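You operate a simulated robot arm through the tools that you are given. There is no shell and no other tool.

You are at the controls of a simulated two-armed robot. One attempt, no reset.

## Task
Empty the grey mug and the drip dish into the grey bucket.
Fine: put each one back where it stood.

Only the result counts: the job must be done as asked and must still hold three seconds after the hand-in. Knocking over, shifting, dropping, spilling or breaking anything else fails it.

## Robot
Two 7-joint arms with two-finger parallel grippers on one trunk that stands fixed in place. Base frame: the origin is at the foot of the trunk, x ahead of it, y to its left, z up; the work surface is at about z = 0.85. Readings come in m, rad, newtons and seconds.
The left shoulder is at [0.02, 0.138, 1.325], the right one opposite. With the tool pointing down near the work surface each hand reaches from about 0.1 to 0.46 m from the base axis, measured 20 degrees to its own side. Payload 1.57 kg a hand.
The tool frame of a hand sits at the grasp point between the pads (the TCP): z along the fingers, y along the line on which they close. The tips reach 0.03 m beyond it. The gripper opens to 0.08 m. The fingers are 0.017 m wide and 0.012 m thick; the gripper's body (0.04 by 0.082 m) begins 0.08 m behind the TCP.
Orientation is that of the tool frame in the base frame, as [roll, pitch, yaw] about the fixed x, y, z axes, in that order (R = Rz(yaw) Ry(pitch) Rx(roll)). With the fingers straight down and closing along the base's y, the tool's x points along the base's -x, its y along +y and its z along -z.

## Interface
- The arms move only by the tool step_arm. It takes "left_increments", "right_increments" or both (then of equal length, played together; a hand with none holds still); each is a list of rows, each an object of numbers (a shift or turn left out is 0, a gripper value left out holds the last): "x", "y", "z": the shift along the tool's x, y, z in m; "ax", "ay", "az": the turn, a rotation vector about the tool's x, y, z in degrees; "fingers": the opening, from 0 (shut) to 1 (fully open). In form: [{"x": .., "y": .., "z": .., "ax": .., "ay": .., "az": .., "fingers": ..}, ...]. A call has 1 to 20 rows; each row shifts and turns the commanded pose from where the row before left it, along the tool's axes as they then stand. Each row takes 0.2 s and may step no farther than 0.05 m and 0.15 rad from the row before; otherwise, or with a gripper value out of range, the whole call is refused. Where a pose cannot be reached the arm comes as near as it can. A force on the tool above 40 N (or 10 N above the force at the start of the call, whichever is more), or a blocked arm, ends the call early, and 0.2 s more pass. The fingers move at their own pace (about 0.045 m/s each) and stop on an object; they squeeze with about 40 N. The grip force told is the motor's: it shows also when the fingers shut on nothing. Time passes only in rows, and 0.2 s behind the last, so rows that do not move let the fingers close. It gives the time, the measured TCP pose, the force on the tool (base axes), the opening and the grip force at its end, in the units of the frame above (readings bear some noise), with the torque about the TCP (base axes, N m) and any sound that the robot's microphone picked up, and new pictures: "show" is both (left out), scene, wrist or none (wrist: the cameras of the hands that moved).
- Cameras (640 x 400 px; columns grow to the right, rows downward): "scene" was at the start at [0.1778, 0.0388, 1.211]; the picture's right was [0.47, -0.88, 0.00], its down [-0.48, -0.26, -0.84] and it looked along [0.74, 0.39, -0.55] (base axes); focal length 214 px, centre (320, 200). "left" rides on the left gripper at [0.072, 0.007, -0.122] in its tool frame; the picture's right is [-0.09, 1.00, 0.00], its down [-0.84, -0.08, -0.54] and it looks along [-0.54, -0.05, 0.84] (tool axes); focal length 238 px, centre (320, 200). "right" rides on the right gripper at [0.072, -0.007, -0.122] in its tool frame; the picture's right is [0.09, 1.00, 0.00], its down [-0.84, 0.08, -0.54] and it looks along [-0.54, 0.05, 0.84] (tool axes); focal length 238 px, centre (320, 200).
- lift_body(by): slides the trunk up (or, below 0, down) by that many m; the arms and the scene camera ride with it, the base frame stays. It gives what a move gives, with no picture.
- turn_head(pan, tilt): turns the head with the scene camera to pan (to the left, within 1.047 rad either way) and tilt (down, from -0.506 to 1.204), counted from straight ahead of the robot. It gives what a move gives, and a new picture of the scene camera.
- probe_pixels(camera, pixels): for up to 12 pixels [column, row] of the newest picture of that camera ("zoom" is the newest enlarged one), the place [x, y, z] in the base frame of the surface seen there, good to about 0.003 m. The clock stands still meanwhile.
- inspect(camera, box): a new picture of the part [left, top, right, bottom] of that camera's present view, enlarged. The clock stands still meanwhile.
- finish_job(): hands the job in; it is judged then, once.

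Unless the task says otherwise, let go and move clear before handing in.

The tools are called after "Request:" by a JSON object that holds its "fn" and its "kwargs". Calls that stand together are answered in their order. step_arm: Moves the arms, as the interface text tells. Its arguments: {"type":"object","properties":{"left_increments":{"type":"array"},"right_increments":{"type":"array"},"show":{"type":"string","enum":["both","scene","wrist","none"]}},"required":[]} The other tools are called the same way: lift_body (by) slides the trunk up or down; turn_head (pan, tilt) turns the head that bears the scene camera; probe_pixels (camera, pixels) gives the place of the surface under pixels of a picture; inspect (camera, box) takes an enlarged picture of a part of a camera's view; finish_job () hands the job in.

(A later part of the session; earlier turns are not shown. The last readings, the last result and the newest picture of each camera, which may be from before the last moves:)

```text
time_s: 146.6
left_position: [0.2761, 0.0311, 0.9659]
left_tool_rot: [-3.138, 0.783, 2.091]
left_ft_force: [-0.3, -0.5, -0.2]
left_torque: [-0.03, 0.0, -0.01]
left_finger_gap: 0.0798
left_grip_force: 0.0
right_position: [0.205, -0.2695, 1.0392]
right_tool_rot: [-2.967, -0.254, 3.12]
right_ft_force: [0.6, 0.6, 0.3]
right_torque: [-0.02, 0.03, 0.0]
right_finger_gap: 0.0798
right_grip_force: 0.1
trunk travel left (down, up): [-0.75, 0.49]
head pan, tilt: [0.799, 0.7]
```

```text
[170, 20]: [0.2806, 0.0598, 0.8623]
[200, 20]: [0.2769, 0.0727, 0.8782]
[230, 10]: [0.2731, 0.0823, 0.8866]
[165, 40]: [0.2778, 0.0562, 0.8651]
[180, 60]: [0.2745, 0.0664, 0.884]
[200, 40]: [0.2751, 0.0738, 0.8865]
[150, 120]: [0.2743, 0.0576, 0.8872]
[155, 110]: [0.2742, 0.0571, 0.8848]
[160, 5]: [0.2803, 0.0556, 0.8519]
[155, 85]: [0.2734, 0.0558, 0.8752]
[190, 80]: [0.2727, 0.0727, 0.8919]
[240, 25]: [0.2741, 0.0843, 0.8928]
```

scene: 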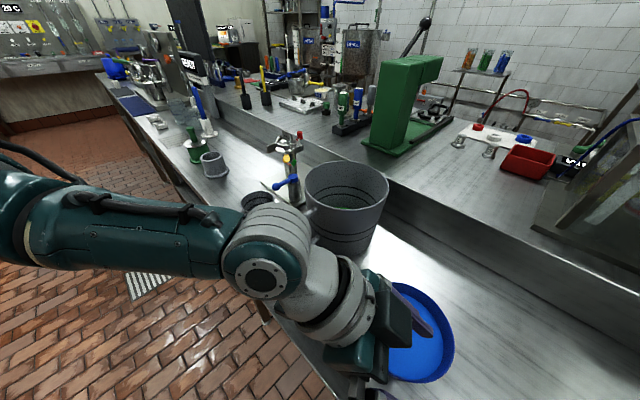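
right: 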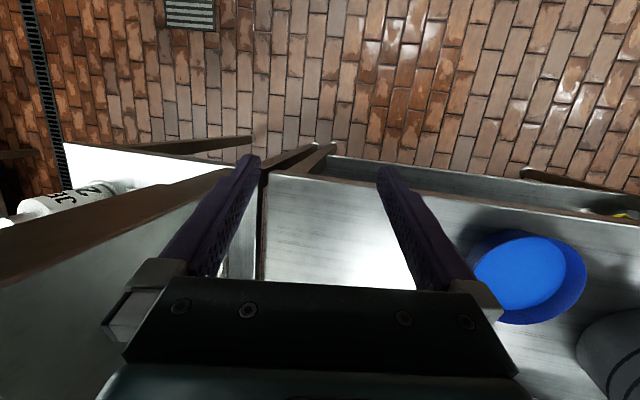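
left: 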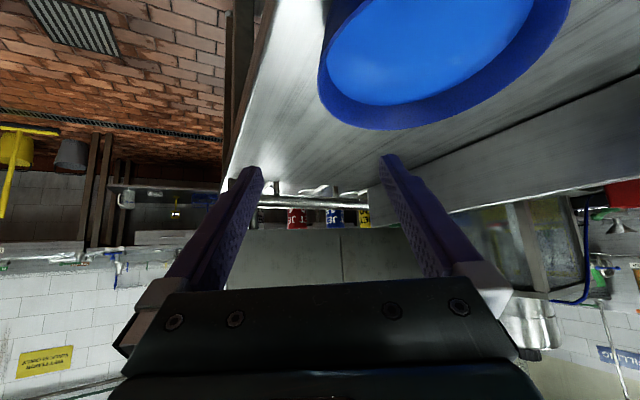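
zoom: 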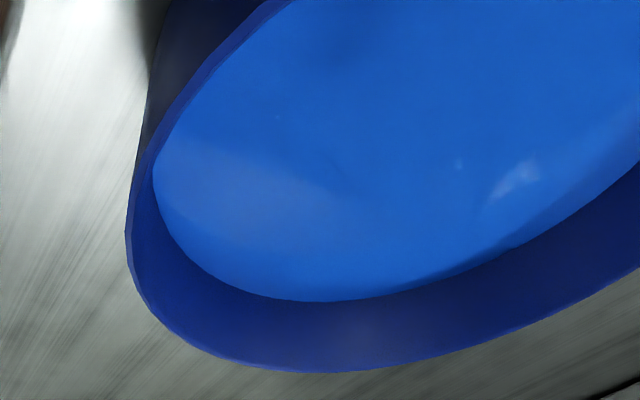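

The wall flares outward by about 13° (radius ≈0.060 at the base, 0.0685 at the rim). I tilt the hand 13° so the pads will be parallel to the wall, narrow the fingers to 0.04 m, and come down to a pre-grasp height.

Request:
{"fn": "step_arm", "kwargs": {"left_increments": [{"ax": -4.6, "az": 4.6, "fingers": 0.5}, {"ax": -4.6, "az": 4.6}, {"x": 0.0085, "y": 0.0, "z": 0.0075}, {"x": 0.0085, "y": 0.0, "z": 0.0075}, {}], "show": "both"}}

```text
time_s: 147.8
left_position: [0.2815, 0.0348, 0.9424]
left_tool_rot: [2.83, 0.759, 1.868]
left_ft_force: [0.3, -0.3, -0.4]
left_torque: [-0.03, -0.01, 0.02]
left_finger_gap: 0.0401
left_grip_force: 0.0
right_position: [0.2053, -0.2683, 1.0395]
right_tool_rot: [-2.966, -0.256, 3.12]
right_ft_force: [0.1, 0.6, -0.6]
right_torque: [-0.01, 0.01, 0.0]
right_finger_gap: 0.0801
right_grip_force: 0.2
trunk travel left (down, up): [-0.75, 0.49]
head pan, tilt: [0.799, 0.7]
```

scene: 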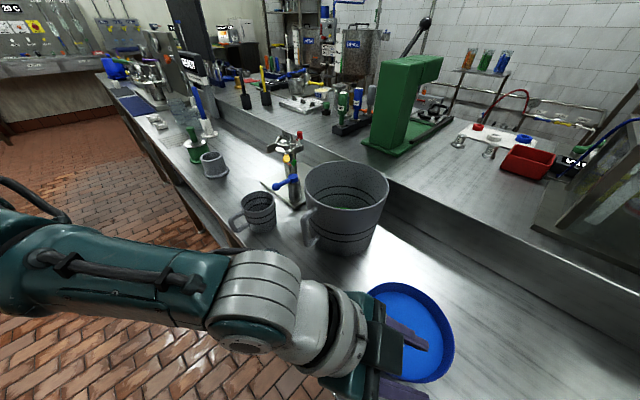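
left: 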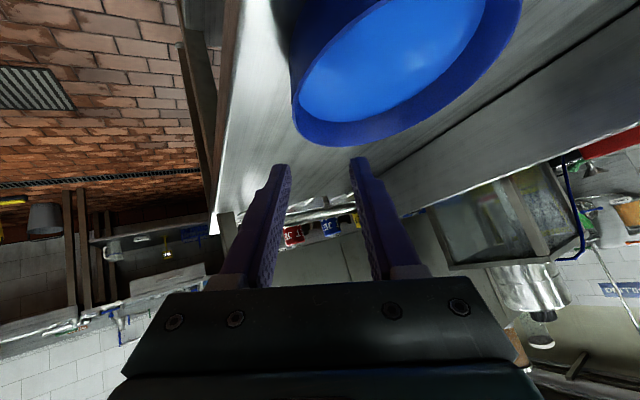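

The geometry checks out: the predicted rim point (294,128) matches the picture. I descend most of the way to the grasp height.

Request:
{"fn": "step_arm", "kwargs": {"left_increments": [{"x": 0.0074, "y": -0.0028, "z": 0.0071}, {"x": 0.0074, "y": -0.0028, "z": 0.0071}, {"x": 0.0074, "y": -0.0028, "z": 0.0071}, {"x": 0.0074, "y": -0.0028, "z": 0.0071}, {}], "show": "both"}}

```text
time_s: 149.0
left_position: [0.2791, 0.0349, 0.9013]
left_tool_rot: [2.83, 0.759, 1.871]
left_ft_force: [0.1, -0.2, 0.4]
left_torque: [0.03, 0.02, 0.02]
left_finger_gap: 0.0401
left_grip_force: 0.0
right_position: [0.2048, -0.2685, 1.0406]
right_tool_rot: [-2.968, -0.256, 3.118]
right_ft_force: [0.1, -1.0, -0.4]
right_torque: [0.02, 0.03, -0.02]
right_finger_gap: 0.0799
right_grip_force: 0.1
trunk travel left (down, up): [-0.75, 0.49]
head pan, tilt: [0.799, 0.7]
```

scene: 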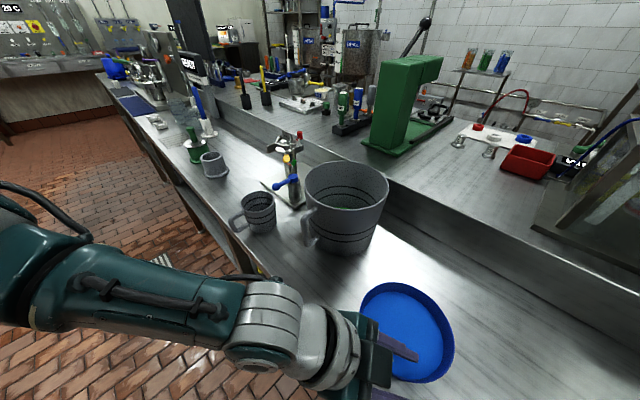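
left: 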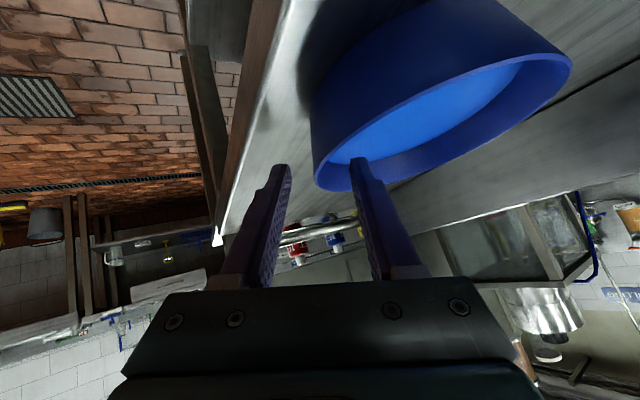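

The wall now lies between the fingers (outer tip (280,170), inner tip (362,165), wall edge near column 314). I go the last 12 mm down.

Request:
{"fn": "step_arm", "kwargs": {"left_increments": [{"x": 0.0041, "y": -0.0013, "z": 0.0041}, {"x": 0.0041, "y": -0.0013, "z": 0.0041}, {}], "show": "wrist"}}

Request:
{"fn": "inspect", "kwargs": {"camera": "left", "box": [240, 80, 420, 300]}}

```text
time_s: 149.8
left_position: [0.2788, 0.0344, 0.8889]
left_tool_rot: [2.829, 0.757, 1.869]
left_ft_force: [-0.9, -0.8, 0.1]
left_torque: [0.04, 0.0, 0.0]
left_finger_gap: 0.0401
left_grip_force: 0.0
right_position: [0.2048, -0.2693, 1.0402]
right_tool_rot: [-2.967, -0.254, 3.119]
right_ft_force: [0.3, 0.1, 0.3]
right_torque: [-0.02, -0.02, -0.06]
right_finger_gap: 0.0801
right_grip_force: 0.1
trunk travel left (down, up): [-0.75, 0.49]
head pan, tilt: [0.799, 0.7]
```

left: 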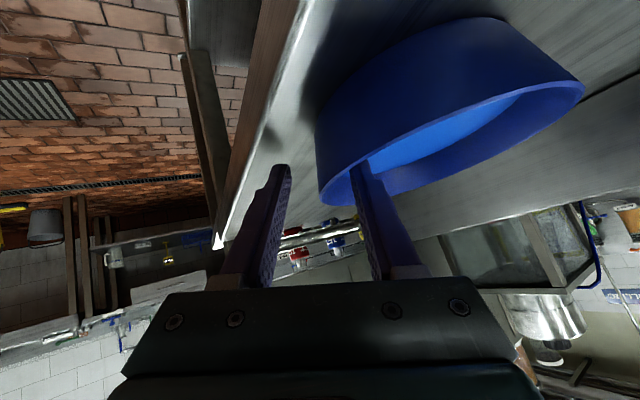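

```text
1.82 times, centred on (330, 190) of left
```

zoom: 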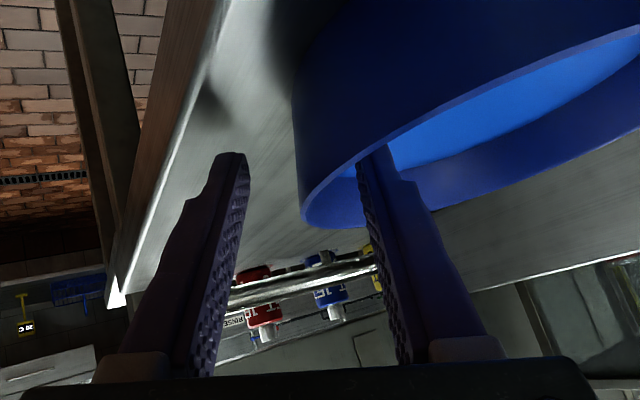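

The wall sits about midway between the pads at the right depth. I close in stages to avoid pushing the dish.

Request:
{"fn": "step_arm", "kwargs": {"left_increments": [{"fingers": 0.35}, {"fingers": 0.25}, {"fingers": 0.18}, {"fingers": 0.12}, {"fingers": 0.08}, {"fingers": 0.04}, {"fingers": 0.0}, {}, {}, {}], "show": "both"}}

```text
time_s: 152.0
left_position: [0.2784, 0.0344, 0.8886]
left_tool_rot: [2.83, 0.76, 1.87]
left_ft_force: [-1.3, -1.1, 3.3]
left_torque: [-0.14, 0.24, 0.03]
left_finger_gap: 0.0084
left_grip_force: 27.4
right_position: [0.2044, -0.2694, 1.0401]
right_tool_rot: [-2.968, -0.256, 3.119]
right_ft_force: [0.8, 0.1, -0.4]
right_torque: [0.0, -0.03, 0.0]
right_finger_gap: 0.0801
right_grip_force: 0.1
trunk travel left (down, up): [-0.75, 0.49]
head pan, tilt: [0.799, 0.7]
```

scene: 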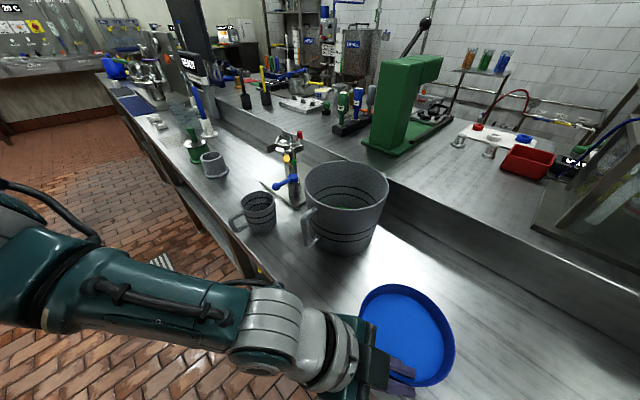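
left: 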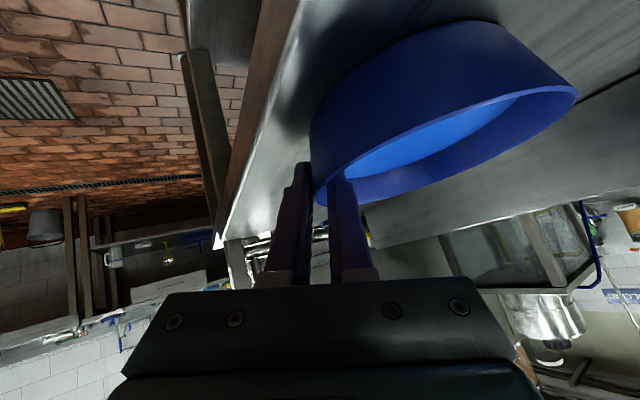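

The dish wall is held (gap 8.4 mm, 27 N). I check whether the dish still sits flat before lifting.

Request:
{"fn": "inspect", "kwargs": {"camera": "scene", "box": [345, 270, 473, 398]}}

```text
3.12 times, centred on (409, 334) of scene
```

zoom: 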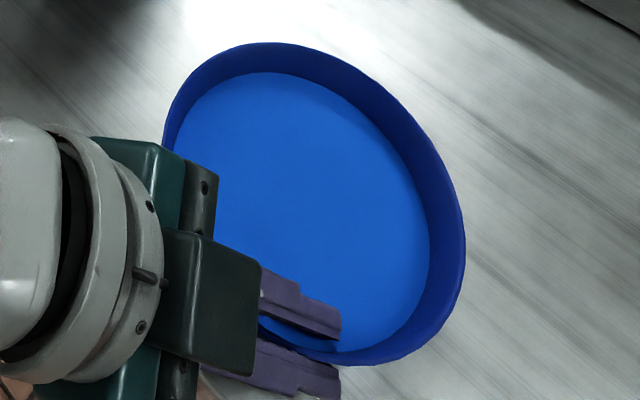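

Request:
{"fn": "probe_pixels", "kwargs": {"camera": "zoom", "pixels": [[270, 45], [180, 100], [340, 65], [430, 140], [462, 230], [450, 300], [400, 352], [350, 363], [300, 150], [380, 250], [250, 110], [340, 330]]}}

```text
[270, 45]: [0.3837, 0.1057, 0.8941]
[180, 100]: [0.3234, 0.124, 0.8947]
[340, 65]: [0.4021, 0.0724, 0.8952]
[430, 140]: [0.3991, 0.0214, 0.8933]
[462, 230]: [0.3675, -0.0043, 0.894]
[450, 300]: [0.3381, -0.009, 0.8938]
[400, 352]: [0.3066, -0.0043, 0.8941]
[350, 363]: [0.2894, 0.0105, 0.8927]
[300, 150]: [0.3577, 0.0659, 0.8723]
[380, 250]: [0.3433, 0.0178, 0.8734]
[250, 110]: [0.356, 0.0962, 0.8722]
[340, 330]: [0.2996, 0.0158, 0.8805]
```

The rim is level all round (z 0.893–0.895) and the liquid undisturbed. I lift gently by 15 mm and look for sag.

Request:
{"fn": "step_arm", "kwargs": {"left_increments": [{"x": -0.0014, "y": 0.0004, "z": -0.0014}, {"x": -0.0021, "y": 0.0007, "z": -0.0021}, {"x": -0.0034, "y": 0.0011, "z": -0.0035}, {"x": -0.0034, "y": 0.0011, "z": -0.0035}, {}], "show": "both"}}

Request:
{"fn": "inspect", "kwargs": {"camera": "scene", "box": [345, 260, 473, 388]}}

```text
time_s: 153.2
left_position: [0.2787, 0.0357, 0.9044]
left_tool_rot: [2.831, 0.758, 1.869]
left_ft_force: [0.4, -0.3, -3.8]
left_torque: [-0.08, 0.2, 0.05]
left_finger_gap: 0.0081
left_grip_force: 27.5
right_position: [0.2042, -0.2692, 1.0395]
right_tool_rot: [-2.967, -0.254, 3.118]
right_ft_force: [0.1, -0.4, -0.7]
right_torque: [0.01, 0.03, -0.04]
right_finger_gap: 0.0799
right_grip_force: 0.0
trunk travel left (down, up): [-0.75, 0.49]
head pan, tilt: [0.799, 0.7]
```

scene: 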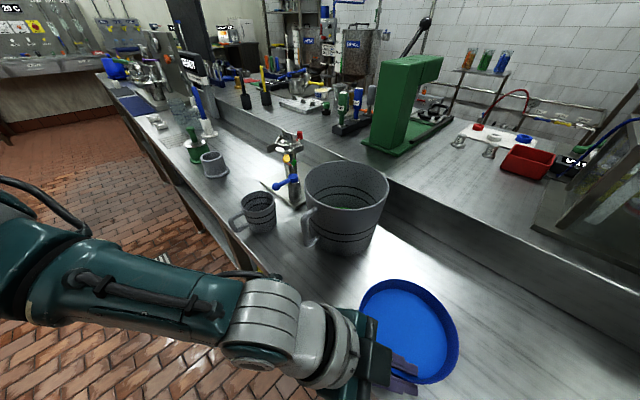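
left: 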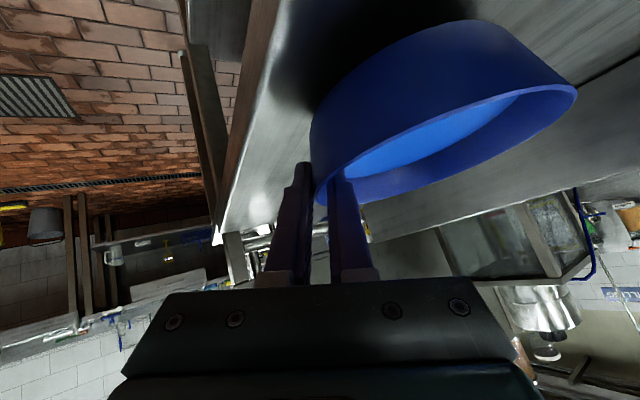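

```text
3.12 times, centred on (409, 324) of scene
```

zoom: 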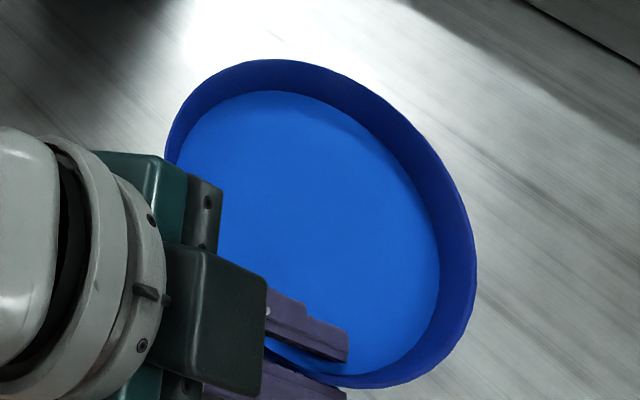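

The dish is off the table (≈3.8 N). I probe the rim heights to verify it stays level.

Request:
{"fn": "probe_pixels", "kwargs": {"camera": "zoom", "pixels": [[270, 62], [182, 115], [345, 83], [430, 150], [474, 250], [455, 320], [400, 375], [350, 383], [300, 170], [390, 270], [250, 130], [330, 380]]}}

```text
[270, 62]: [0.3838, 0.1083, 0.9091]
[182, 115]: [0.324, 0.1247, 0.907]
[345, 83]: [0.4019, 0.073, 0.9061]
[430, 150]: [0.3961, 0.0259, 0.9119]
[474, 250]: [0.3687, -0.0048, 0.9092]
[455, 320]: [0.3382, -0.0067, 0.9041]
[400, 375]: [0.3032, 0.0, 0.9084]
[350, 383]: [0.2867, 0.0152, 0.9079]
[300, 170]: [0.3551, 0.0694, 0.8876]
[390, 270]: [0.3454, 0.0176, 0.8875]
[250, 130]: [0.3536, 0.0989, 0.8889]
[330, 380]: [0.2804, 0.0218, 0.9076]
```

Level within measurement noise (rim ≈0.908). I raise it 3 cm more and move it forward over the free table area, slowly.

Request:
{"fn": "step_arm", "kwargs": {"left_increments": [{"x": -0.0035, "y": 0.0011, "z": -0.0035}, {"x": -0.0069, "y": 0.0022, "z": -0.0069}, {"x": -0.0069, "y": 0.0022, "z": -0.0069}, {"x": -0.0035, "y": 0.0011, "z": -0.0035}, {"x": -0.0001, "y": 0.0035, "z": 0.0012}, {"x": -0.0002, "y": 0.007, "z": 0.0024}, {"x": -0.0002, "y": 0.0097, "z": 0.0033}, {"x": -0.0002, "y": 0.0097, "z": 0.0033}, {"x": -0.0002, "y": 0.0097, "z": 0.0033}, {"x": -0.0002, "y": 0.0097, "z": 0.0033}, {"x": -0.0002, "y": 0.0097, "z": 0.0033}, {"x": -0.0002, "y": 0.0097, "z": 0.0033}, {"x": -0.0002, "y": 0.0097, "z": 0.0033}, {"x": -0.0002, "y": 0.007, "z": 0.0024}, {"x": -0.0001, "y": 0.0035, "z": 0.0012}], "show": "both"}}

```text
time_s: 156.4
left_position: [0.3698, 0.0608, 0.933]
left_tool_rot: [2.829, 0.759, 1.868]
left_ft_force: [-1.7, 1.0, -1.0]
left_torque: [-0.1, -0.29, 0.02]
left_finger_gap: 0.008
left_grip_force: 27.1
right_position: [0.2042, -0.2696, 1.0395]
right_tool_rot: [-2.968, -0.258, 3.119]
right_ft_force: [0.2, 0.0, -0.6]
right_torque: [0.01, 0.01, 0.0]
right_finger_gap: 0.0803
right_grip_force: 0.0
trunk travel left (down, up): [-0.75, 0.49]
head pan, tilt: [0.799, 0.7]
```

scene: 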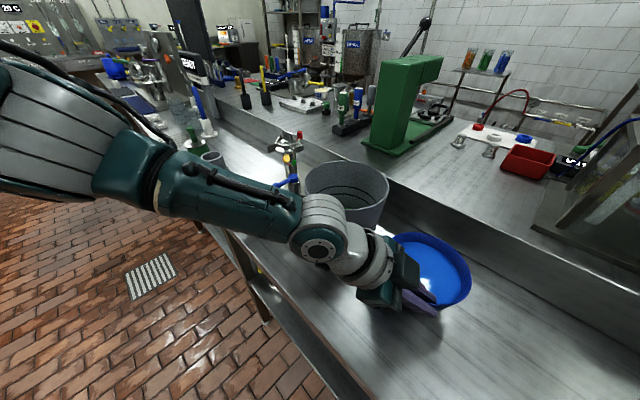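
left: 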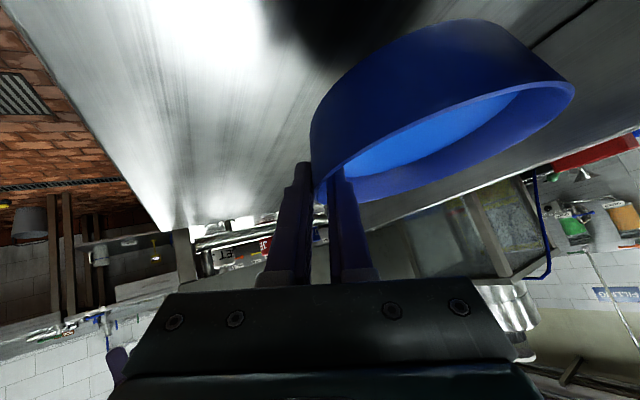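

The force reading changed (z −1.0 N instead of −3.8 N), so I pause to see whether that is a transient or a contact.

Request:
{"fn": "step_arm", "kwargs": {"left_increments": [{}, {}], "show": "none"}}

Request:
{"fn": "inspect", "kwargs": {"camera": "scene", "box": [340, 180, 500, 340]}}

```text
time_s: 157.0
left_position: [0.3682, 0.0618, 0.9336]
left_tool_rot: [2.828, 0.759, 1.868]
left_ft_force: [0.1, 0.0, -1.7]
left_torque: [-0.06, -0.24, 0.06]
left_finger_gap: 0.0078
left_grip_force: 26.9
right_position: [0.2038, -0.2691, 1.0399]
right_tool_rot: [-2.968, -0.258, 3.118]
right_ft_force: [0.9, 0.1, -0.3]
right_torque: [0.05, 0.01, 0.01]
right_finger_gap: 0.08
right_grip_force: 0.0
trunk travel left (down, up): [-0.75, 0.49]
head pan, tilt: [0.799, 0.7]
```

```text
2.50 times, centred on (420, 260) of scene
```

zoom: 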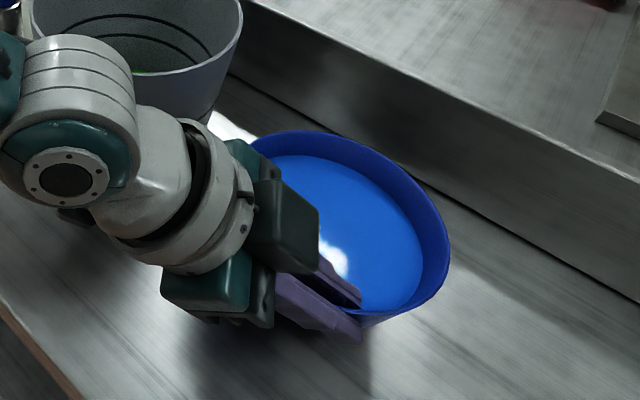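

Request:
{"fn": "probe_pixels", "kwargs": {"camera": "zoom", "pixels": [[270, 136], [340, 134], [400, 170], [440, 220], [447, 265], [430, 300], [380, 318], [300, 180], [380, 220], [400, 280], [340, 200], [365, 330]]}}

```text
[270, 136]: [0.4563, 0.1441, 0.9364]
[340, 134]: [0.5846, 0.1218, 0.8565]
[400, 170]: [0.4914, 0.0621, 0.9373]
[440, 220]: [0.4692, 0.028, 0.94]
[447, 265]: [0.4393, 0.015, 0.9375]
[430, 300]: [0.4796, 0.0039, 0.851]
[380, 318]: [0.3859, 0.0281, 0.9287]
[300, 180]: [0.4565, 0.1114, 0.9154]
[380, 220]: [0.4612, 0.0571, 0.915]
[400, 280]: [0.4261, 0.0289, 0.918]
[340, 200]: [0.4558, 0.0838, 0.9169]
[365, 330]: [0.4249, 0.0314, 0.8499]
```

The rim (≈0.938) and liquid (≈0.916) are level and nothing has spilled. I take one more force reading.

Request:
{"fn": "step_arm", "kwargs": {"left_increments": [{}, {}, {}], "show": "wrist"}}

```text
time_s: 157.8
left_position: [0.3697, 0.0615, 0.9343]
left_tool_rot: [2.829, 0.759, 1.868]
left_ft_force: [-0.5, 0.2, -3.1]
left_torque: [-0.1, 0.21, 0.04]
left_finger_gap: 0.0079
left_grip_force: 27.6
right_position: [0.2043, -0.2694, 1.0404]
right_tool_rot: [-2.967, -0.256, 3.118]
right_ft_force: [0.2, 0.0, -0.4]
right_torque: [0.02, -0.01, 0.02]
right_finger_gap: 0.08
right_grip_force: 0.1
trunk travel left (down, up): [-0.75, 0.49]
head pan, tilt: [0.799, 0.7]
```

left: 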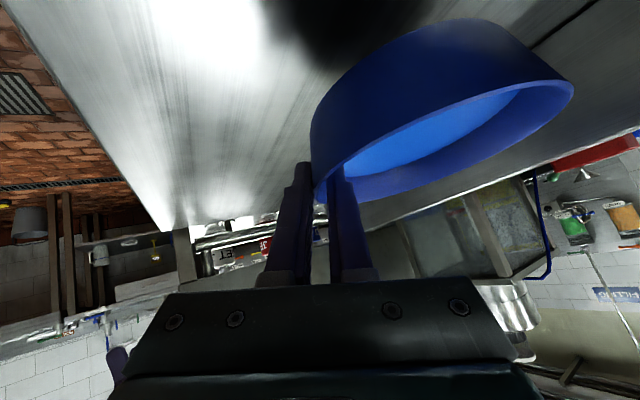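

The reading is back to normal (−3.1 N, torque as expected), so it was a transient. Now I yaw the hand +60° about the dish's own axis, so the pour side will face the bucket's left (+y).

Request:
{"fn": "step_arm", "kwargs": {"left_increments": [{"x": -0.0021, "y": -0.0003, "z": 0.002, "ax": -1.72, "ay": 0.556, "az": -1.72}, {"x": -0.00419, "y": -0.00068, "z": 0.00396, "ax": -3.445, "ay": 1.112, "az": -3.445}, {"x": -0.00419, "y": -0.00068, "z": 0.00396, "ax": -3.445, "ay": 1.112, "az": -3.445}, {"x": -0.00419, "y": -0.00068, "z": 0.00396, "ax": -3.445, "ay": 1.112, "az": -3.445}, {"x": -0.00419, "y": -0.00068, "z": 0.00396, "ax": -3.445, "ay": 1.112, "az": -3.445}, {"x": -0.00419, "y": -0.00068, "z": 0.00396, "ax": -3.445, "ay": 1.112, "az": -3.445}], "show": "scene"}}

```text
time_s: 159.2
left_position: [0.3871, 0.0341, 0.9341]
left_tool_rot: [2.83, 0.759, 2.35]
left_ft_force: [-0.2, 0.4, -2.9]
left_torque: [-0.18, 0.17, 0.02]
left_finger_gap: 0.008
left_grip_force: 26.6
right_position: [0.203, -0.2683, 1.04]
right_tool_rot: [-2.966, -0.257, 3.119]
right_ft_force: [0.4, 0.2, -0.7]
right_torque: [-0.03, -0.03, 0.01]
right_finger_gap: 0.0801
right_grip_force: 0.1
trunk travel left (down, up): [-0.75, 0.49]
head pan, tilt: [0.799, 0.7]
```

scene: 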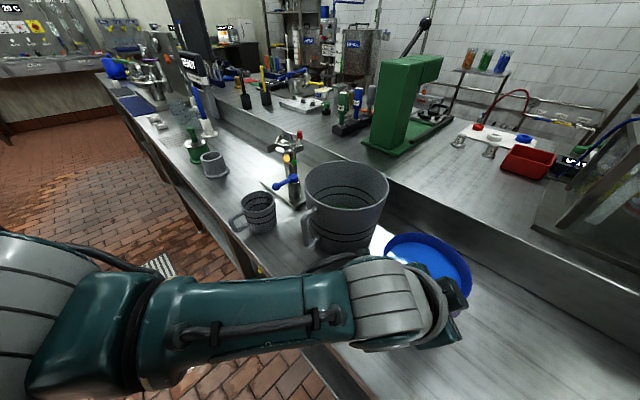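

Level kept (roll/pitch unchanged) and yaw half done. I finish the yaw while moving 1.5 cm forward to keep the forearm off the trunk.

Request:
{"fn": "step_arm", "kwargs": {"left_increments": [{"x": -0.00565, "y": -0.0001, "z": 0.00566, "ax": -3.445, "ay": 1.112, "az": -3.445}, {"x": -0.00565, "y": -0.0001, "z": 0.00566, "ax": -3.445, "ay": 1.112, "az": -3.445}, {"x": -0.00565, "y": -0.0001, "z": 0.00566, "ax": -3.445, "ay": 1.112, "az": -3.445}], "show": "none"}}

```text
time_s: 160.0
left_position: [0.4073, 0.0241, 0.9347]
left_tool_rot: [2.826, 0.761, 2.609]
left_ft_force: [-0.6, 0.9, 0.2]
left_torque: [0.09, -0.26, 0.01]
left_finger_gap: 0.0077
left_grip_force: 26.6
right_position: [0.2053, -0.2694, 1.0394]
right_tool_rot: [-2.967, -0.258, 3.117]
right_ft_force: [-0.7, -0.8, 0.8]
right_torque: [0.02, -0.02, 0.01]
right_finger_gap: 0.0799
right_grip_force: 0.1
trunk travel left (down, up): [-0.75, 0.49]
head pan, tilt: [0.799, 0.7]
```

The force looks odd again and the gap shrinks slightly, so the dish may be creeping in the grip. I check its tilt directly.

Request:
{"fn": "step_arm", "kwargs": {"left_increments": [{}], "show": "both"}}

Request:
{"fn": "inspect", "kwargs": {"camera": "scene", "box": [360, 200, 500, 340]}}

```text
time_s: 160.4
left_position: [0.4075, 0.0241, 0.9343]
left_tool_rot: [2.829, 0.759, 2.61]
left_ft_force: [-0.5, 0.6, -2.0]
left_torque: [-0.21, 0.08, 0.01]
left_finger_gap: 0.0077
left_grip_force: 26.8
right_position: [0.2044, -0.2673, 1.04]
right_tool_rot: [-2.967, -0.256, 3.119]
right_ft_force: [-0.5, -0.2, 0.3]
right_torque: [-0.01, 0.04, -0.01]
right_finger_gap: 0.08
right_grip_force: 0.0
trunk travel left (down, up): [-0.75, 0.49]
head pan, tilt: [0.799, 0.7]
```

scene: 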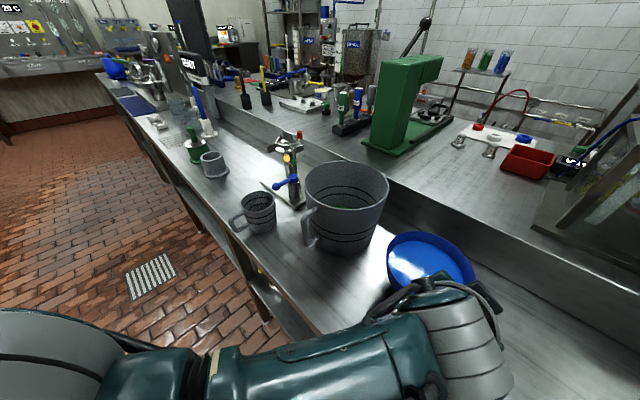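
left: 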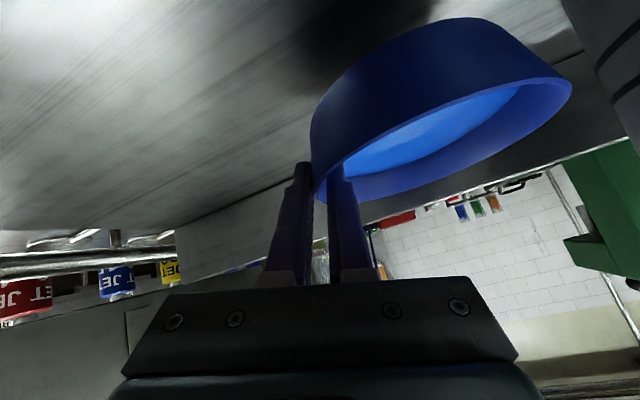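

```text
2.86 times, centred on (430, 270) of scene
```

zoom: 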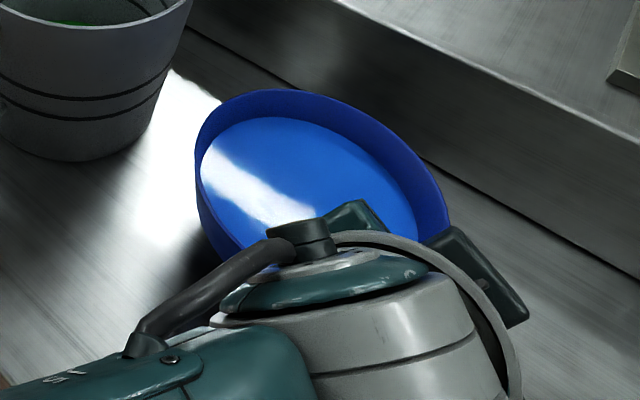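

Request:
{"fn": "probe_pixels", "kwargs": {"camera": "zoom", "pixels": [[210, 115], [240, 97], [290, 92], [350, 108], [400, 145], [435, 190], [446, 215], [199, 150], [300, 130], [380, 180], [220, 170], [250, 215]]}}

```text
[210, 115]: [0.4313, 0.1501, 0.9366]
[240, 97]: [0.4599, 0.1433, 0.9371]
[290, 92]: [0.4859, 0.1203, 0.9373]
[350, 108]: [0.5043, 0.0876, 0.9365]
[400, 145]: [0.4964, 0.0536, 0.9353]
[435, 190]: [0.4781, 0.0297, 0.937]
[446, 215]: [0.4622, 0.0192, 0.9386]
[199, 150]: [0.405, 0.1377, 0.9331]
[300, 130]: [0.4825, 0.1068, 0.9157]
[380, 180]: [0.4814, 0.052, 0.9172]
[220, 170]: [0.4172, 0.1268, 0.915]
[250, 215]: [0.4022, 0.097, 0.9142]
```

The dish is still level within about 1° and the freeboard is unchanged (rim 0.937, liquid 0.915). I finish the last 17° of yaw.

Request:
{"fn": "step_arm", "kwargs": {"left_increments": [{"x": -0.0045, "y": -0.0001, "z": 0.0045, "ax": -2.76, "ay": 0.89, "az": -2.76}, {"x": -0.0045, "y": -0.0001, "z": 0.0045, "ax": -2.76, "ay": 0.89, "az": -2.76}, {"x": -0.0045, "y": -0.0001, "z": 0.0045, "ax": -2.76, "ay": 0.89, "az": -2.76}, {"x": -0.0045, "y": -0.0001, "z": 0.0045, "ax": -2.76, "ay": 0.89, "az": -2.76}, {"x": -0.002, "y": 0, "z": 0.002, "ax": -1.03, "ay": 0.33, "az": -1.03}, {}], "show": "none"}}

```text
time_s: 162.0
left_position: [0.4397, 0.0685, 0.9195]
left_tool_rot: [2.72, 0.738, 2.875]
left_ft_force: [0.5, -0.8, -3.5]
left_torque: [-0.17, 0.01, -0.03]
left_finger_gap: 0.0079
left_grip_force: 27.5
right_position: [0.205, -0.2699, 1.0401]
right_tool_rot: [-2.967, -0.258, 3.119]
right_ft_force: [0.8, -0.5, 0.2]
right_torque: [-0.02, 0.01, 0.0]
right_finger_gap: 0.08
right_grip_force: 0.0
trunk travel left (down, up): [-0.75, 0.49]
head pan, tilt: [0.799, 0.7]
stopped in row 6 (left hand): the arm was blocked; the commanded pose is now the measured one
```

The arm got blocked and was pushed about 4 cm toward the bucket, with about 6° of tilt. I look at once.

Request:
{"fn": "step_arm", "kwargs": {"left_increments": [{}], "show": "both"}}

Request:
{"fn": "inspect", "kwargs": {"camera": "scene", "box": [290, 150, 510, 330]}}

```text
time_s: 162.4
left_position: [0.4393, 0.0685, 0.9191]
left_tool_rot: [2.719, 0.739, 2.874]
left_ft_force: [-0.9, 0.1, -2.4]
left_torque: [-0.21, 0.0, -0.01]
left_finger_gap: 0.0078
left_grip_force: 26.6
right_position: [0.2039, -0.2689, 1.0388]
right_tool_rot: [-2.967, -0.255, 3.119]
right_ft_force: [0.4, -0.2, 0.0]
right_torque: [0.03, 0.03, 0.0]
right_finger_gap: 0.08
right_grip_force: 0.0
trunk travel left (down, up): [-0.75, 0.49]
head pan, tilt: [0.799, 0.7]
```

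scene: 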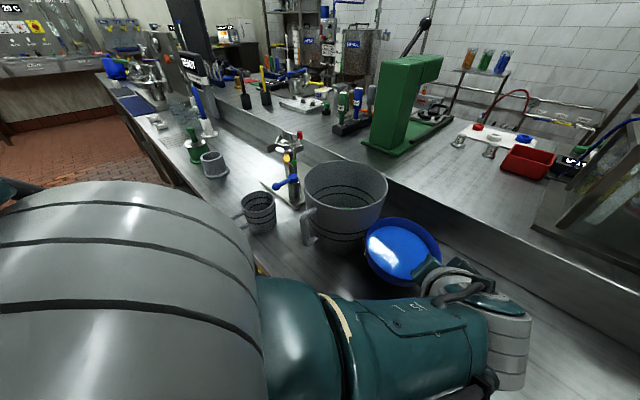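
left: 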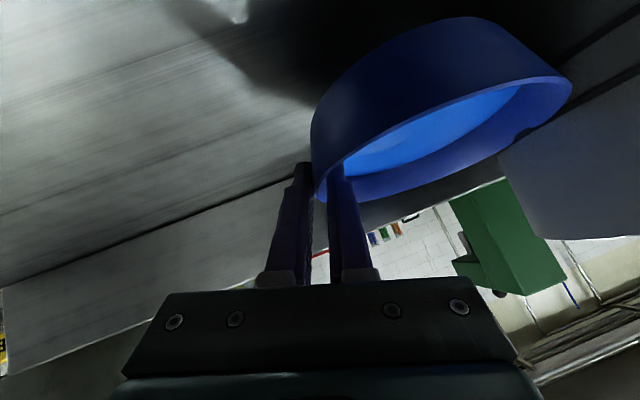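

```text
2.22 times, centred on (400, 240) of scene
```

zoom: 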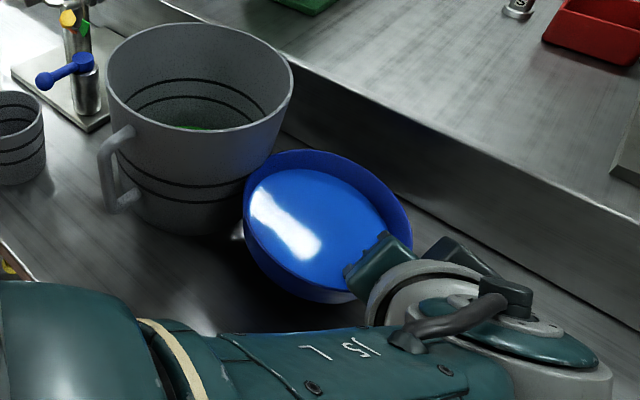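

Request:
{"fn": "probe_pixels", "kwargs": {"camera": "zoom", "pixels": [[110, 95], [170, 30], [250, 40], [290, 85], [240, 145], [160, 140], [255, 165], [300, 155], [380, 180], [410, 235], [250, 240], [330, 300]]}}

Request:
{"fn": "probe_pixels", "kwargs": {"camera": "zoom", "pixels": [[300, 190], [360, 220], [290, 260], [330, 180], [40, 78], [20, 95], [245, 195], [240, 180], [205, 225], [350, 155], [270, 280], [120, 50]]}}

```text
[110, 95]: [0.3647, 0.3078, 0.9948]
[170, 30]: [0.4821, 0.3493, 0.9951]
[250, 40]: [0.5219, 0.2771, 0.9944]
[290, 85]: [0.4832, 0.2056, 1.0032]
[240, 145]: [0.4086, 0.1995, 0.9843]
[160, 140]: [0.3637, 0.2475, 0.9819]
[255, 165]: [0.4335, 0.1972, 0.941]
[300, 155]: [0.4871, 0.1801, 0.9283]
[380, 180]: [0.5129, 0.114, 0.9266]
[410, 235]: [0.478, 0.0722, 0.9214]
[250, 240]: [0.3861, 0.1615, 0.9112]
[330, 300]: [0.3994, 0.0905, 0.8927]
```

```text
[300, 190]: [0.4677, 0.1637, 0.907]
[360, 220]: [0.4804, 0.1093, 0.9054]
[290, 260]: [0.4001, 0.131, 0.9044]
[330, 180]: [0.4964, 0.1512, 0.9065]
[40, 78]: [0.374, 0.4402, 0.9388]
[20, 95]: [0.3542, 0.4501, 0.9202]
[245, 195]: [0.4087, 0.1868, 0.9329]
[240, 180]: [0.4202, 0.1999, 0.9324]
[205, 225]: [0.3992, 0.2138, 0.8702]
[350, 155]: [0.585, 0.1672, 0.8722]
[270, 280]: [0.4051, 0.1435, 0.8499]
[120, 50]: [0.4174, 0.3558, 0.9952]
```

The liquid is still in the dish (freeboard ≥1.4 cm on the low side), but the dish rim has come against or very near the bucket. I back out along the way I came — away from the bucket — to the last free pose.

Request:
{"fn": "step_arm", "kwargs": {"left_increments": [{"x": 0.0007, "y": -0.0062, "z": -0.0071, "ax": 2.77, "ay": -0.85, "az": 1.67}, {"x": 0.0007, "y": -0.0062, "z": -0.0071, "ax": 2.77, "ay": -0.85, "az": 1.67}, {"x": 0.0007, "y": -0.0062, "z": -0.0071, "ax": 2.77, "ay": -0.85, "az": 1.67}, {"x": 0.0007, "y": -0.0062, "z": -0.0071, "ax": 2.77, "ay": -0.85, "az": 1.67}, {"x": 0.0007, "y": -0.0062, "z": -0.0071, "ax": 2.77, "ay": -0.85, "az": 1.67}, {"x": 0.0007, "y": -0.0062, "z": -0.0071, "ax": 2.77, "ay": -0.85, "az": 1.67}, {}], "show": "scene"}}

```text
time_s: 164.0
left_position: [0.4016, 0.0246, 0.9357]
left_tool_rot: [2.836, 0.761, 2.612]
left_ft_force: [-0.2, 0.3, -2.9]
left_torque: [-0.21, 0.1, 0.01]
left_finger_gap: 0.008
left_grip_force: 27.7
right_position: [0.204, -0.2682, 1.0414]
right_tool_rot: [-2.968, -0.258, 3.119]
right_ft_force: [-0.9, 0.3, -0.6]
right_torque: [0.03, 0.07, -0.02]
right_finger_gap: 0.0802
right_grip_force: 0.0
trunk travel left (down, up): [-0.75, 0.49]
head pan, tilt: [0.799, 0.7]
```

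scene: 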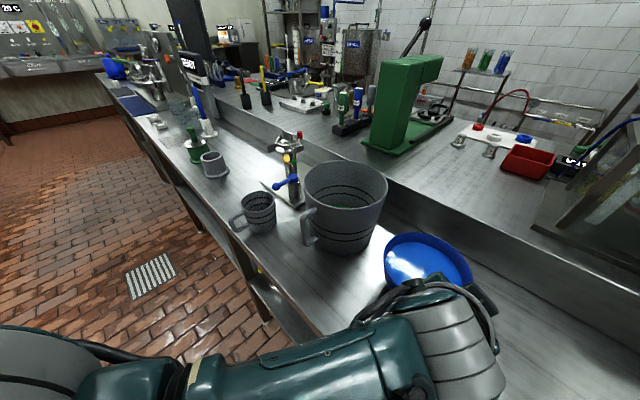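

Backed out cleanly, dish level again. I check whether the bucket moved.

Request:
{"fn": "inspect", "kwargs": {"camera": "scene", "box": [290, 150, 430, 260]}}

```text
3.64 times, centred on (360, 205) of scene
```

zoom: 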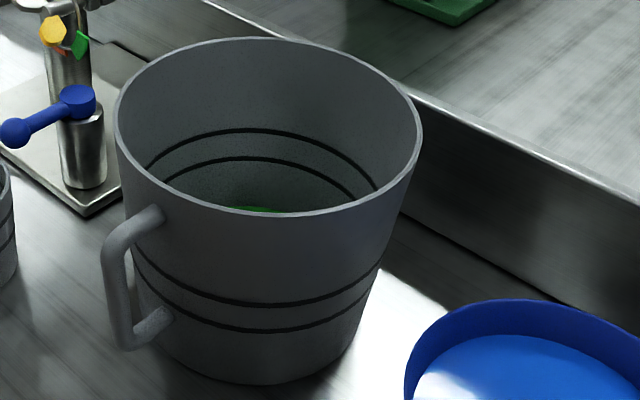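

Request:
{"fn": "probe_pixels", "kwargs": {"camera": "zoom", "pixels": [[117, 110], [150, 65], [240, 40], [330, 52], [400, 95], [420, 130], [390, 170], [300, 212], [200, 200], [140, 160], [105, 250], [160, 215]]}}

```text
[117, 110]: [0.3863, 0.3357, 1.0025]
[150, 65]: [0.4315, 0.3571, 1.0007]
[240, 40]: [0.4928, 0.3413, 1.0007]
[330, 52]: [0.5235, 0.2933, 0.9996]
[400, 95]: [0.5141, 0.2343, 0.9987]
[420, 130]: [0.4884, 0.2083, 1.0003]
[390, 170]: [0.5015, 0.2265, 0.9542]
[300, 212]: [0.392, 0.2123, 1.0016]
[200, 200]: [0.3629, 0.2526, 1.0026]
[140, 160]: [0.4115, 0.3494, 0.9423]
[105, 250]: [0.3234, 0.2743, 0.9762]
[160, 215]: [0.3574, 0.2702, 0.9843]
```

The bucket's centre is still (0.443, 0.275), within measurement error of before. The elbow jams near the head when I reach across low, so I'll lift with the trunk instead (keeping this free arm posture) and do the rest of the yaw farther left, over the bucket.

Request:
{"fn": "lift_body", "kwargs": {"by": 0.07}}

Request:
{"fn": "lift_body", "kwargs": {"by": 0.07}}

Request:
{"fn": "step_arm", "kwargs": {"left_increments": [{}], "show": "both"}}

```text
time_s: 165.1
left_position: [0.4008, 0.0253, 1.0064]
left_tool_rot: [2.836, 0.761, 2.611]
left_ft_force: [-0.3, 0.7, -2.0]
left_torque: [-0.19, 0.06, 0.01]
left_finger_gap: 0.0078
left_grip_force: 26.9
right_position: [0.2049, -0.2685, 1.1099]
right_tool_rot: [-2.966, -0.257, 3.12]
right_ft_force: [0.0, 0.0, -0.6]
right_torque: [-0.03, 0.01, 0.01]
right_finger_gap: 0.0801
right_grip_force: 0.1
trunk travel left (down, up): [-0.82, 0.42]
head pan, tilt: [0.799, 0.7]
```

```text
time_s: 166.2
left_position: [0.4013, 0.0252, 1.0756]
left_tool_rot: [2.837, 0.76, 2.611]
left_ft_force: [-1.0, 0.1, -3.1]
left_torque: [-0.2, 0.11, 0.0]
left_finger_gap: 0.008
left_grip_force: 27.1
right_position: [0.2037, -0.2693, 1.1811]
right_tool_rot: [-2.968, -0.257, 3.118]
right_ft_force: [0.4, -0.6, -0.7]
right_torque: [0.0, -0.02, 0.01]
right_finger_gap: 0.0799
right_grip_force: 0.1
trunk travel left (down, up): [-0.89, 0.35]
head pan, tilt: [0.799, 0.7]
```

```text
time_s: 166.6
left_position: [0.4016, 0.0261, 1.0768]
left_tool_rot: [2.836, 0.761, 2.611]
left_ft_force: [0.4, -0.1, -2.8]
left_torque: [-0.17, 0.07, 0.01]
left_finger_gap: 0.0078
left_grip_force: 26.6
right_position: [0.2038, -0.2693, 1.1798]
right_tool_rot: [-2.968, -0.256, 3.122]
right_ft_force: [-0.3, -0.1, 0.9]
right_torque: [0.0, 0.0, 0.01]
right_finger_gap: 0.0799
right_grip_force: 0.2
trunk travel left (down, up): [-0.89, 0.35]
head pan, tilt: [0.799, 0.7]
```

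scene: 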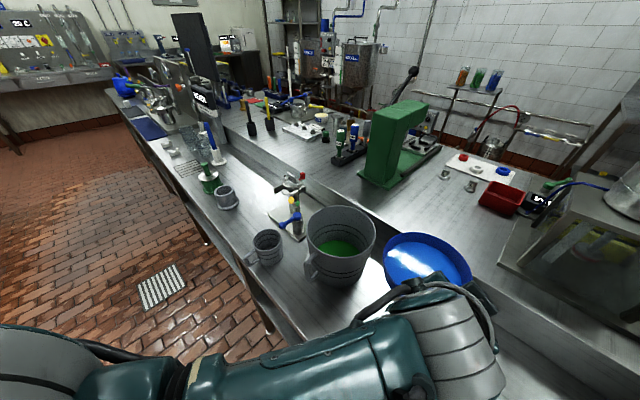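
left: 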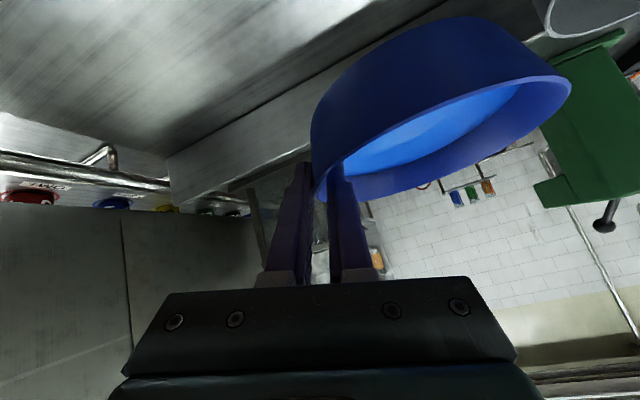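

The dish is now at TCP (0.402, 0.026, 1.077), above the bucket's rim height, level and full; green is visible in the bucket at (340,248). I move it slowly toward +y over the bucket's right part.

Request:
{"fn": "step_arm", "kwargs": {"left_increments": [{"x": 0.00125, "y": 0.0041, "z": 0.0001}, {"x": 0.0025, "y": 0.0082, "z": 0.00015}, {"x": 0.0025, "y": 0.0082, "z": 0.00015}, {"x": 0.0025, "y": 0.0082, "z": 0.00015}, {"x": 0.0025, "y": 0.0082, "z": 0.00015}, {"x": 0.00125, "y": 0.0041, "z": 0.0001}, {}], "show": "scene"}}

```text
time_s: 168.2
left_position: [0.4068, 0.0697, 1.0764]
left_tool_rot: [2.837, 0.76, 2.61]
left_ft_force: [-0.1, 0.3, -2.9]
left_torque: [-0.14, 0.09, -0.01]
left_finger_gap: 0.0079
left_grip_force: 26.7
right_position: [0.2039, -0.2686, 1.1796]
right_tool_rot: [-2.966, -0.257, 3.119]
right_ft_force: [-0.8, 0.6, -0.2]
right_torque: [-0.01, 0.03, 0.0]
right_finger_gap: 0.0799
right_grip_force: 0.0
trunk travel left (down, up): [-0.89, 0.35]
head pan, tilt: [0.799, 0.7]
```

scene: 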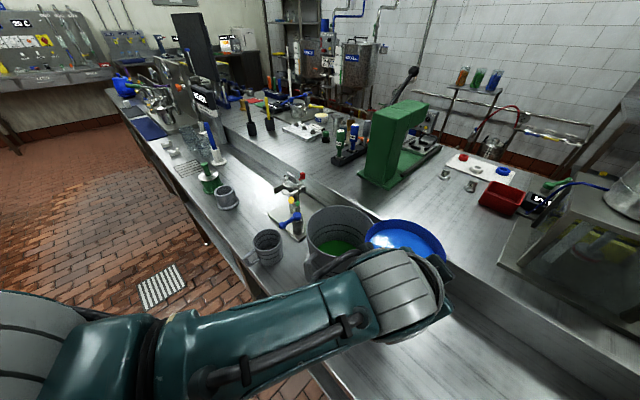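

Free and level. I continue the remaining 4 cm.

Request:
{"fn": "step_arm", "kwargs": {"left_increments": [{"x": 0.00125, "y": 0.0041, "z": 0.0001}, {"x": 0.0025, "y": 0.0082, "z": 0.00015}, {"x": 0.0025, "y": 0.0082, "z": 0.00015}, {"x": 0.0025, "y": 0.0082, "z": 0.00015}, {"x": 0.0025, "y": 0.0082, "z": 0.00015}, {"x": 0.00125, "y": 0.0041, "z": 0.0001}, {}], "show": "none"}}

```text
time_s: 169.8
left_position: [0.4119, 0.1105, 1.0754]
left_tool_rot: [2.835, 0.76, 2.611]
left_ft_force: [0.3, -0.2, -3.7]
left_torque: [-0.15, 0.08, 0.01]
left_finger_gap: 0.008
left_grip_force: 26.5
right_position: [0.2039, -0.2687, 1.1814]
right_tool_rot: [-2.967, -0.257, 3.12]
right_ft_force: [-0.3, 0.1, 0.1]
right_torque: [0.02, -0.03, 0.01]
right_finger_gap: 0.0801
right_grip_force: 0.1
trunk travel left (down, up): [-0.89, 0.35]
head pan, tilt: [0.799, 0.7]
```

Dish centre is now about (0.44, 0.171). I complete the yaw in small steps about the dish axis.

Request:
{"fn": "step_arm", "kwargs": {"left_increments": [{"x": -0.0015, "y": -0.0002, "z": 0.0014, "ax": -1.2, "ay": 0.39, "az": -1.2}, {"x": -0.00293, "y": -0.00048, "z": 0.00277, "ax": -2.41, "ay": 0.778, "az": -2.41}, {"x": -0.00293, "y": -0.00048, "z": 0.00277, "ax": -2.41, "ay": 0.778, "az": -2.41}, {"x": -0.00293, "y": -0.00048, "z": 0.00277, "ax": -2.41, "ay": 0.778, "az": -2.41}, {"x": -0.00293, "y": -0.00048, "z": 0.00277, "ax": -2.41, "ay": 0.778, "az": -2.41}, {"x": -0.0015, "y": -0.0002, "z": 0.0014, "ax": -1.2, "ay": 0.39, "az": -1.2}, {}], "show": "both"}}

```text
time_s: 171.4
left_position: [0.4307, 0.1128, 1.0743]
left_tool_rot: [2.812, 0.755, 2.901]
left_ft_force: [0.4, -0.1, -2.2]
left_torque: [-0.17, 0.0, -0.02]
left_finger_gap: 0.0077
left_grip_force: 26.9
right_position: [0.2049, -0.2689, 1.1805]
right_tool_rot: [-2.969, -0.255, 3.121]
right_ft_force: [0.3, 0.2, -0.5]
right_torque: [-0.02, 0.03, 0.02]
right_finger_gap: 0.0801
right_grip_force: 0.1
trunk travel left (down, up): [-0.89, 0.35]
head pan, tilt: [0.799, 0.7]
```

scene: 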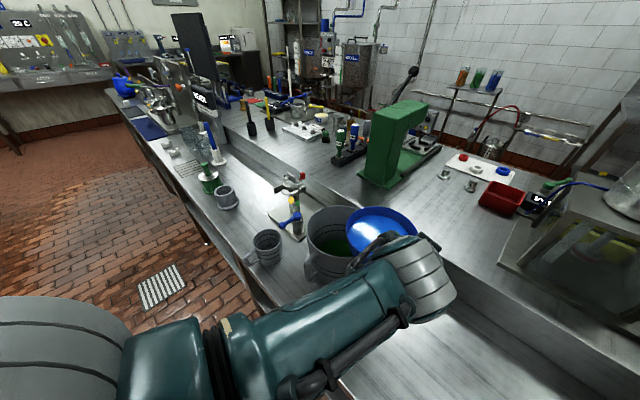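
left: 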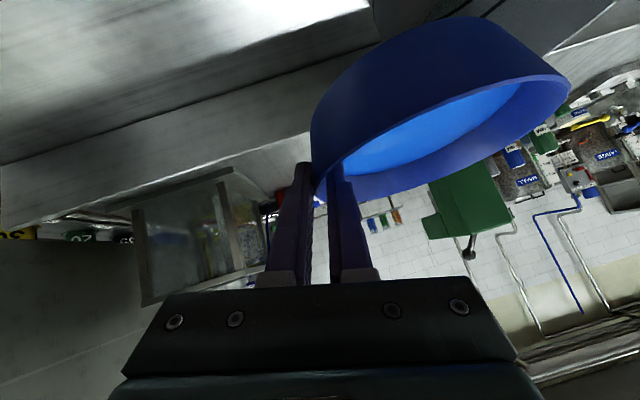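

The dish is over the bucket with its lip near (0.441, 0.247); slight elbow pressure shows but the pouring motion moves away from it. I start tilting about the lip: first 12°, below the spill angle.

Request:
{"fn": "step_arm", "kwargs": {"left_increments": [{"x": -0.0016, "y": 0.0005, "z": -0.0016, "ax": 0.707, "az": -0.707}, {"x": -0.00322, "y": 0.00104, "z": -0.00322, "ax": 1.414, "az": -1.414}, {"x": -0.00322, "y": 0.00104, "z": -0.00322, "ax": 1.414, "az": -1.414}, {"x": -0.00322, "y": 0.00104, "z": -0.00322, "ax": 1.414, "az": -1.414}, {"x": -0.00322, "y": 0.00104, "z": -0.00322, "ax": 1.414, "az": -1.414}, {"x": -0.00322, "y": 0.00104, "z": -0.00322, "ax": 1.414, "az": -1.414}], "show": "both"}}

```text
time_s: 172.8
left_position: [0.43, 0.1046, 1.1009]
left_tool_rot: [3.108, 0.783, 3.103]
left_ft_force: [-0.4, -0.3, -2.7]
left_torque: [-0.15, 0.05, 0.02]
left_finger_gap: 0.0077
left_grip_force: 27.2
right_position: [0.2049, -0.2693, 1.1794]
right_tool_rot: [-2.966, -0.257, 3.119]
right_ft_force: [-0.4, 0.1, 0.2]
right_torque: [0.01, 0.0, -0.02]
right_finger_gap: 0.0799
right_grip_force: 0.0
trunk travel left (down, up): [-0.89, 0.35]
head pan, tilt: [0.799, 0.7]
```

scene: 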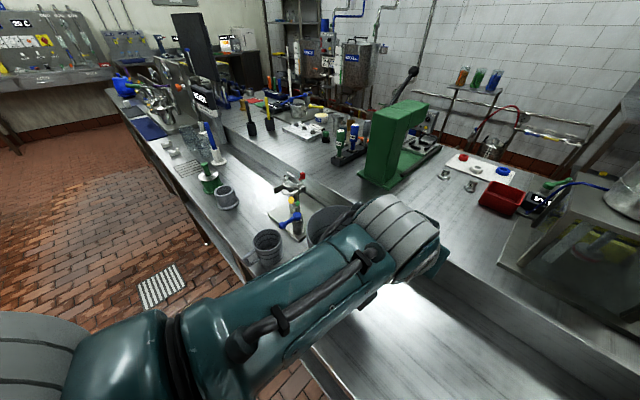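
left: 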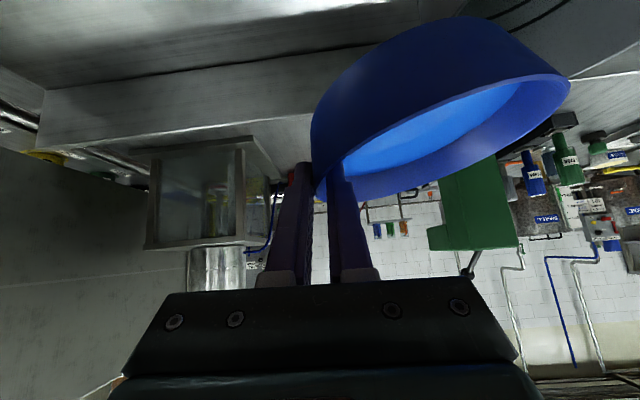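

Tilt ≈11° with the lip at about (0.44, 0.236, 1.08), well inside the bucket's mouth. I now tilt at 1° per row through the point where the liquid starts to run.

Request:
{"fn": "step_arm", "kwargs": {"left_increments": [{"x": -0.00161, "y": 0.00152, "z": -0.00161, "ax": 0.707, "az": -0.707}, {"x": -0.00161, "y": 0.00152, "z": -0.00161, "ax": 0.707, "az": -0.707}, {"x": -0.00161, "y": 0.00152, "z": -0.00161, "ax": 0.707, "az": -0.707}, {"x": -0.00161, "y": 0.00152, "z": -0.00161, "ax": 0.707, "az": -0.707}, {"x": -0.00161, "y": 0.00152, "z": -0.00161, "ax": 0.707, "az": -0.707}, {"x": -0.00161, "y": 0.00152, "z": -0.00161, "ax": 0.707, "az": -0.707}, {"x": -0.00161, "y": 0.00052, "z": -0.00161, "ax": 0.707, "az": -0.707}, {"x": -0.00161, "y": 0.00052, "z": -0.00161, "ax": 0.707, "az": -0.707}, {"x": -0.00161, "y": 0.00052, "z": -0.00161, "ax": 0.707, "az": -0.707}, {"x": -0.00161, "y": 0.00052, "z": -0.00161, "ax": 0.707, "az": -0.707}], "show": "both"}}

```text
time_s: 175.0
left_position: [0.4317, 0.1199, 1.1233]
left_tool_rot: [-2.936, 0.772, -3.009]
left_ft_force: [0.3, -0.6, -2.8]
left_torque: [-0.17, 0.08, 0.02]
left_finger_gap: 0.0077
left_grip_force: 26.7
right_position: [0.2045, -0.2693, 1.1802]
right_tool_rot: [-2.966, -0.256, 3.12]
right_ft_force: [-0.2, -0.4, -0.1]
right_torque: [-0.05, -0.02, 0.0]
right_finger_gap: 0.08
right_grip_force: 0.1
trunk travel left (down, up): [-0.89, 0.35]
head pan, tilt: [0.799, 0.7]
```

scene: 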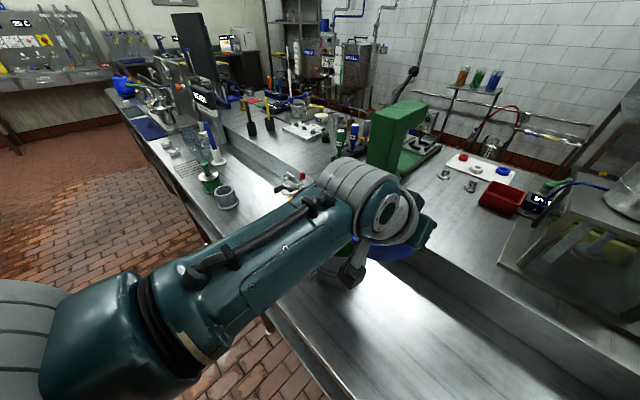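
left: 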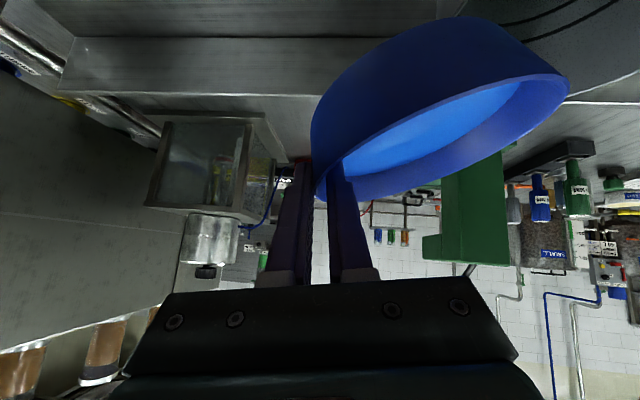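

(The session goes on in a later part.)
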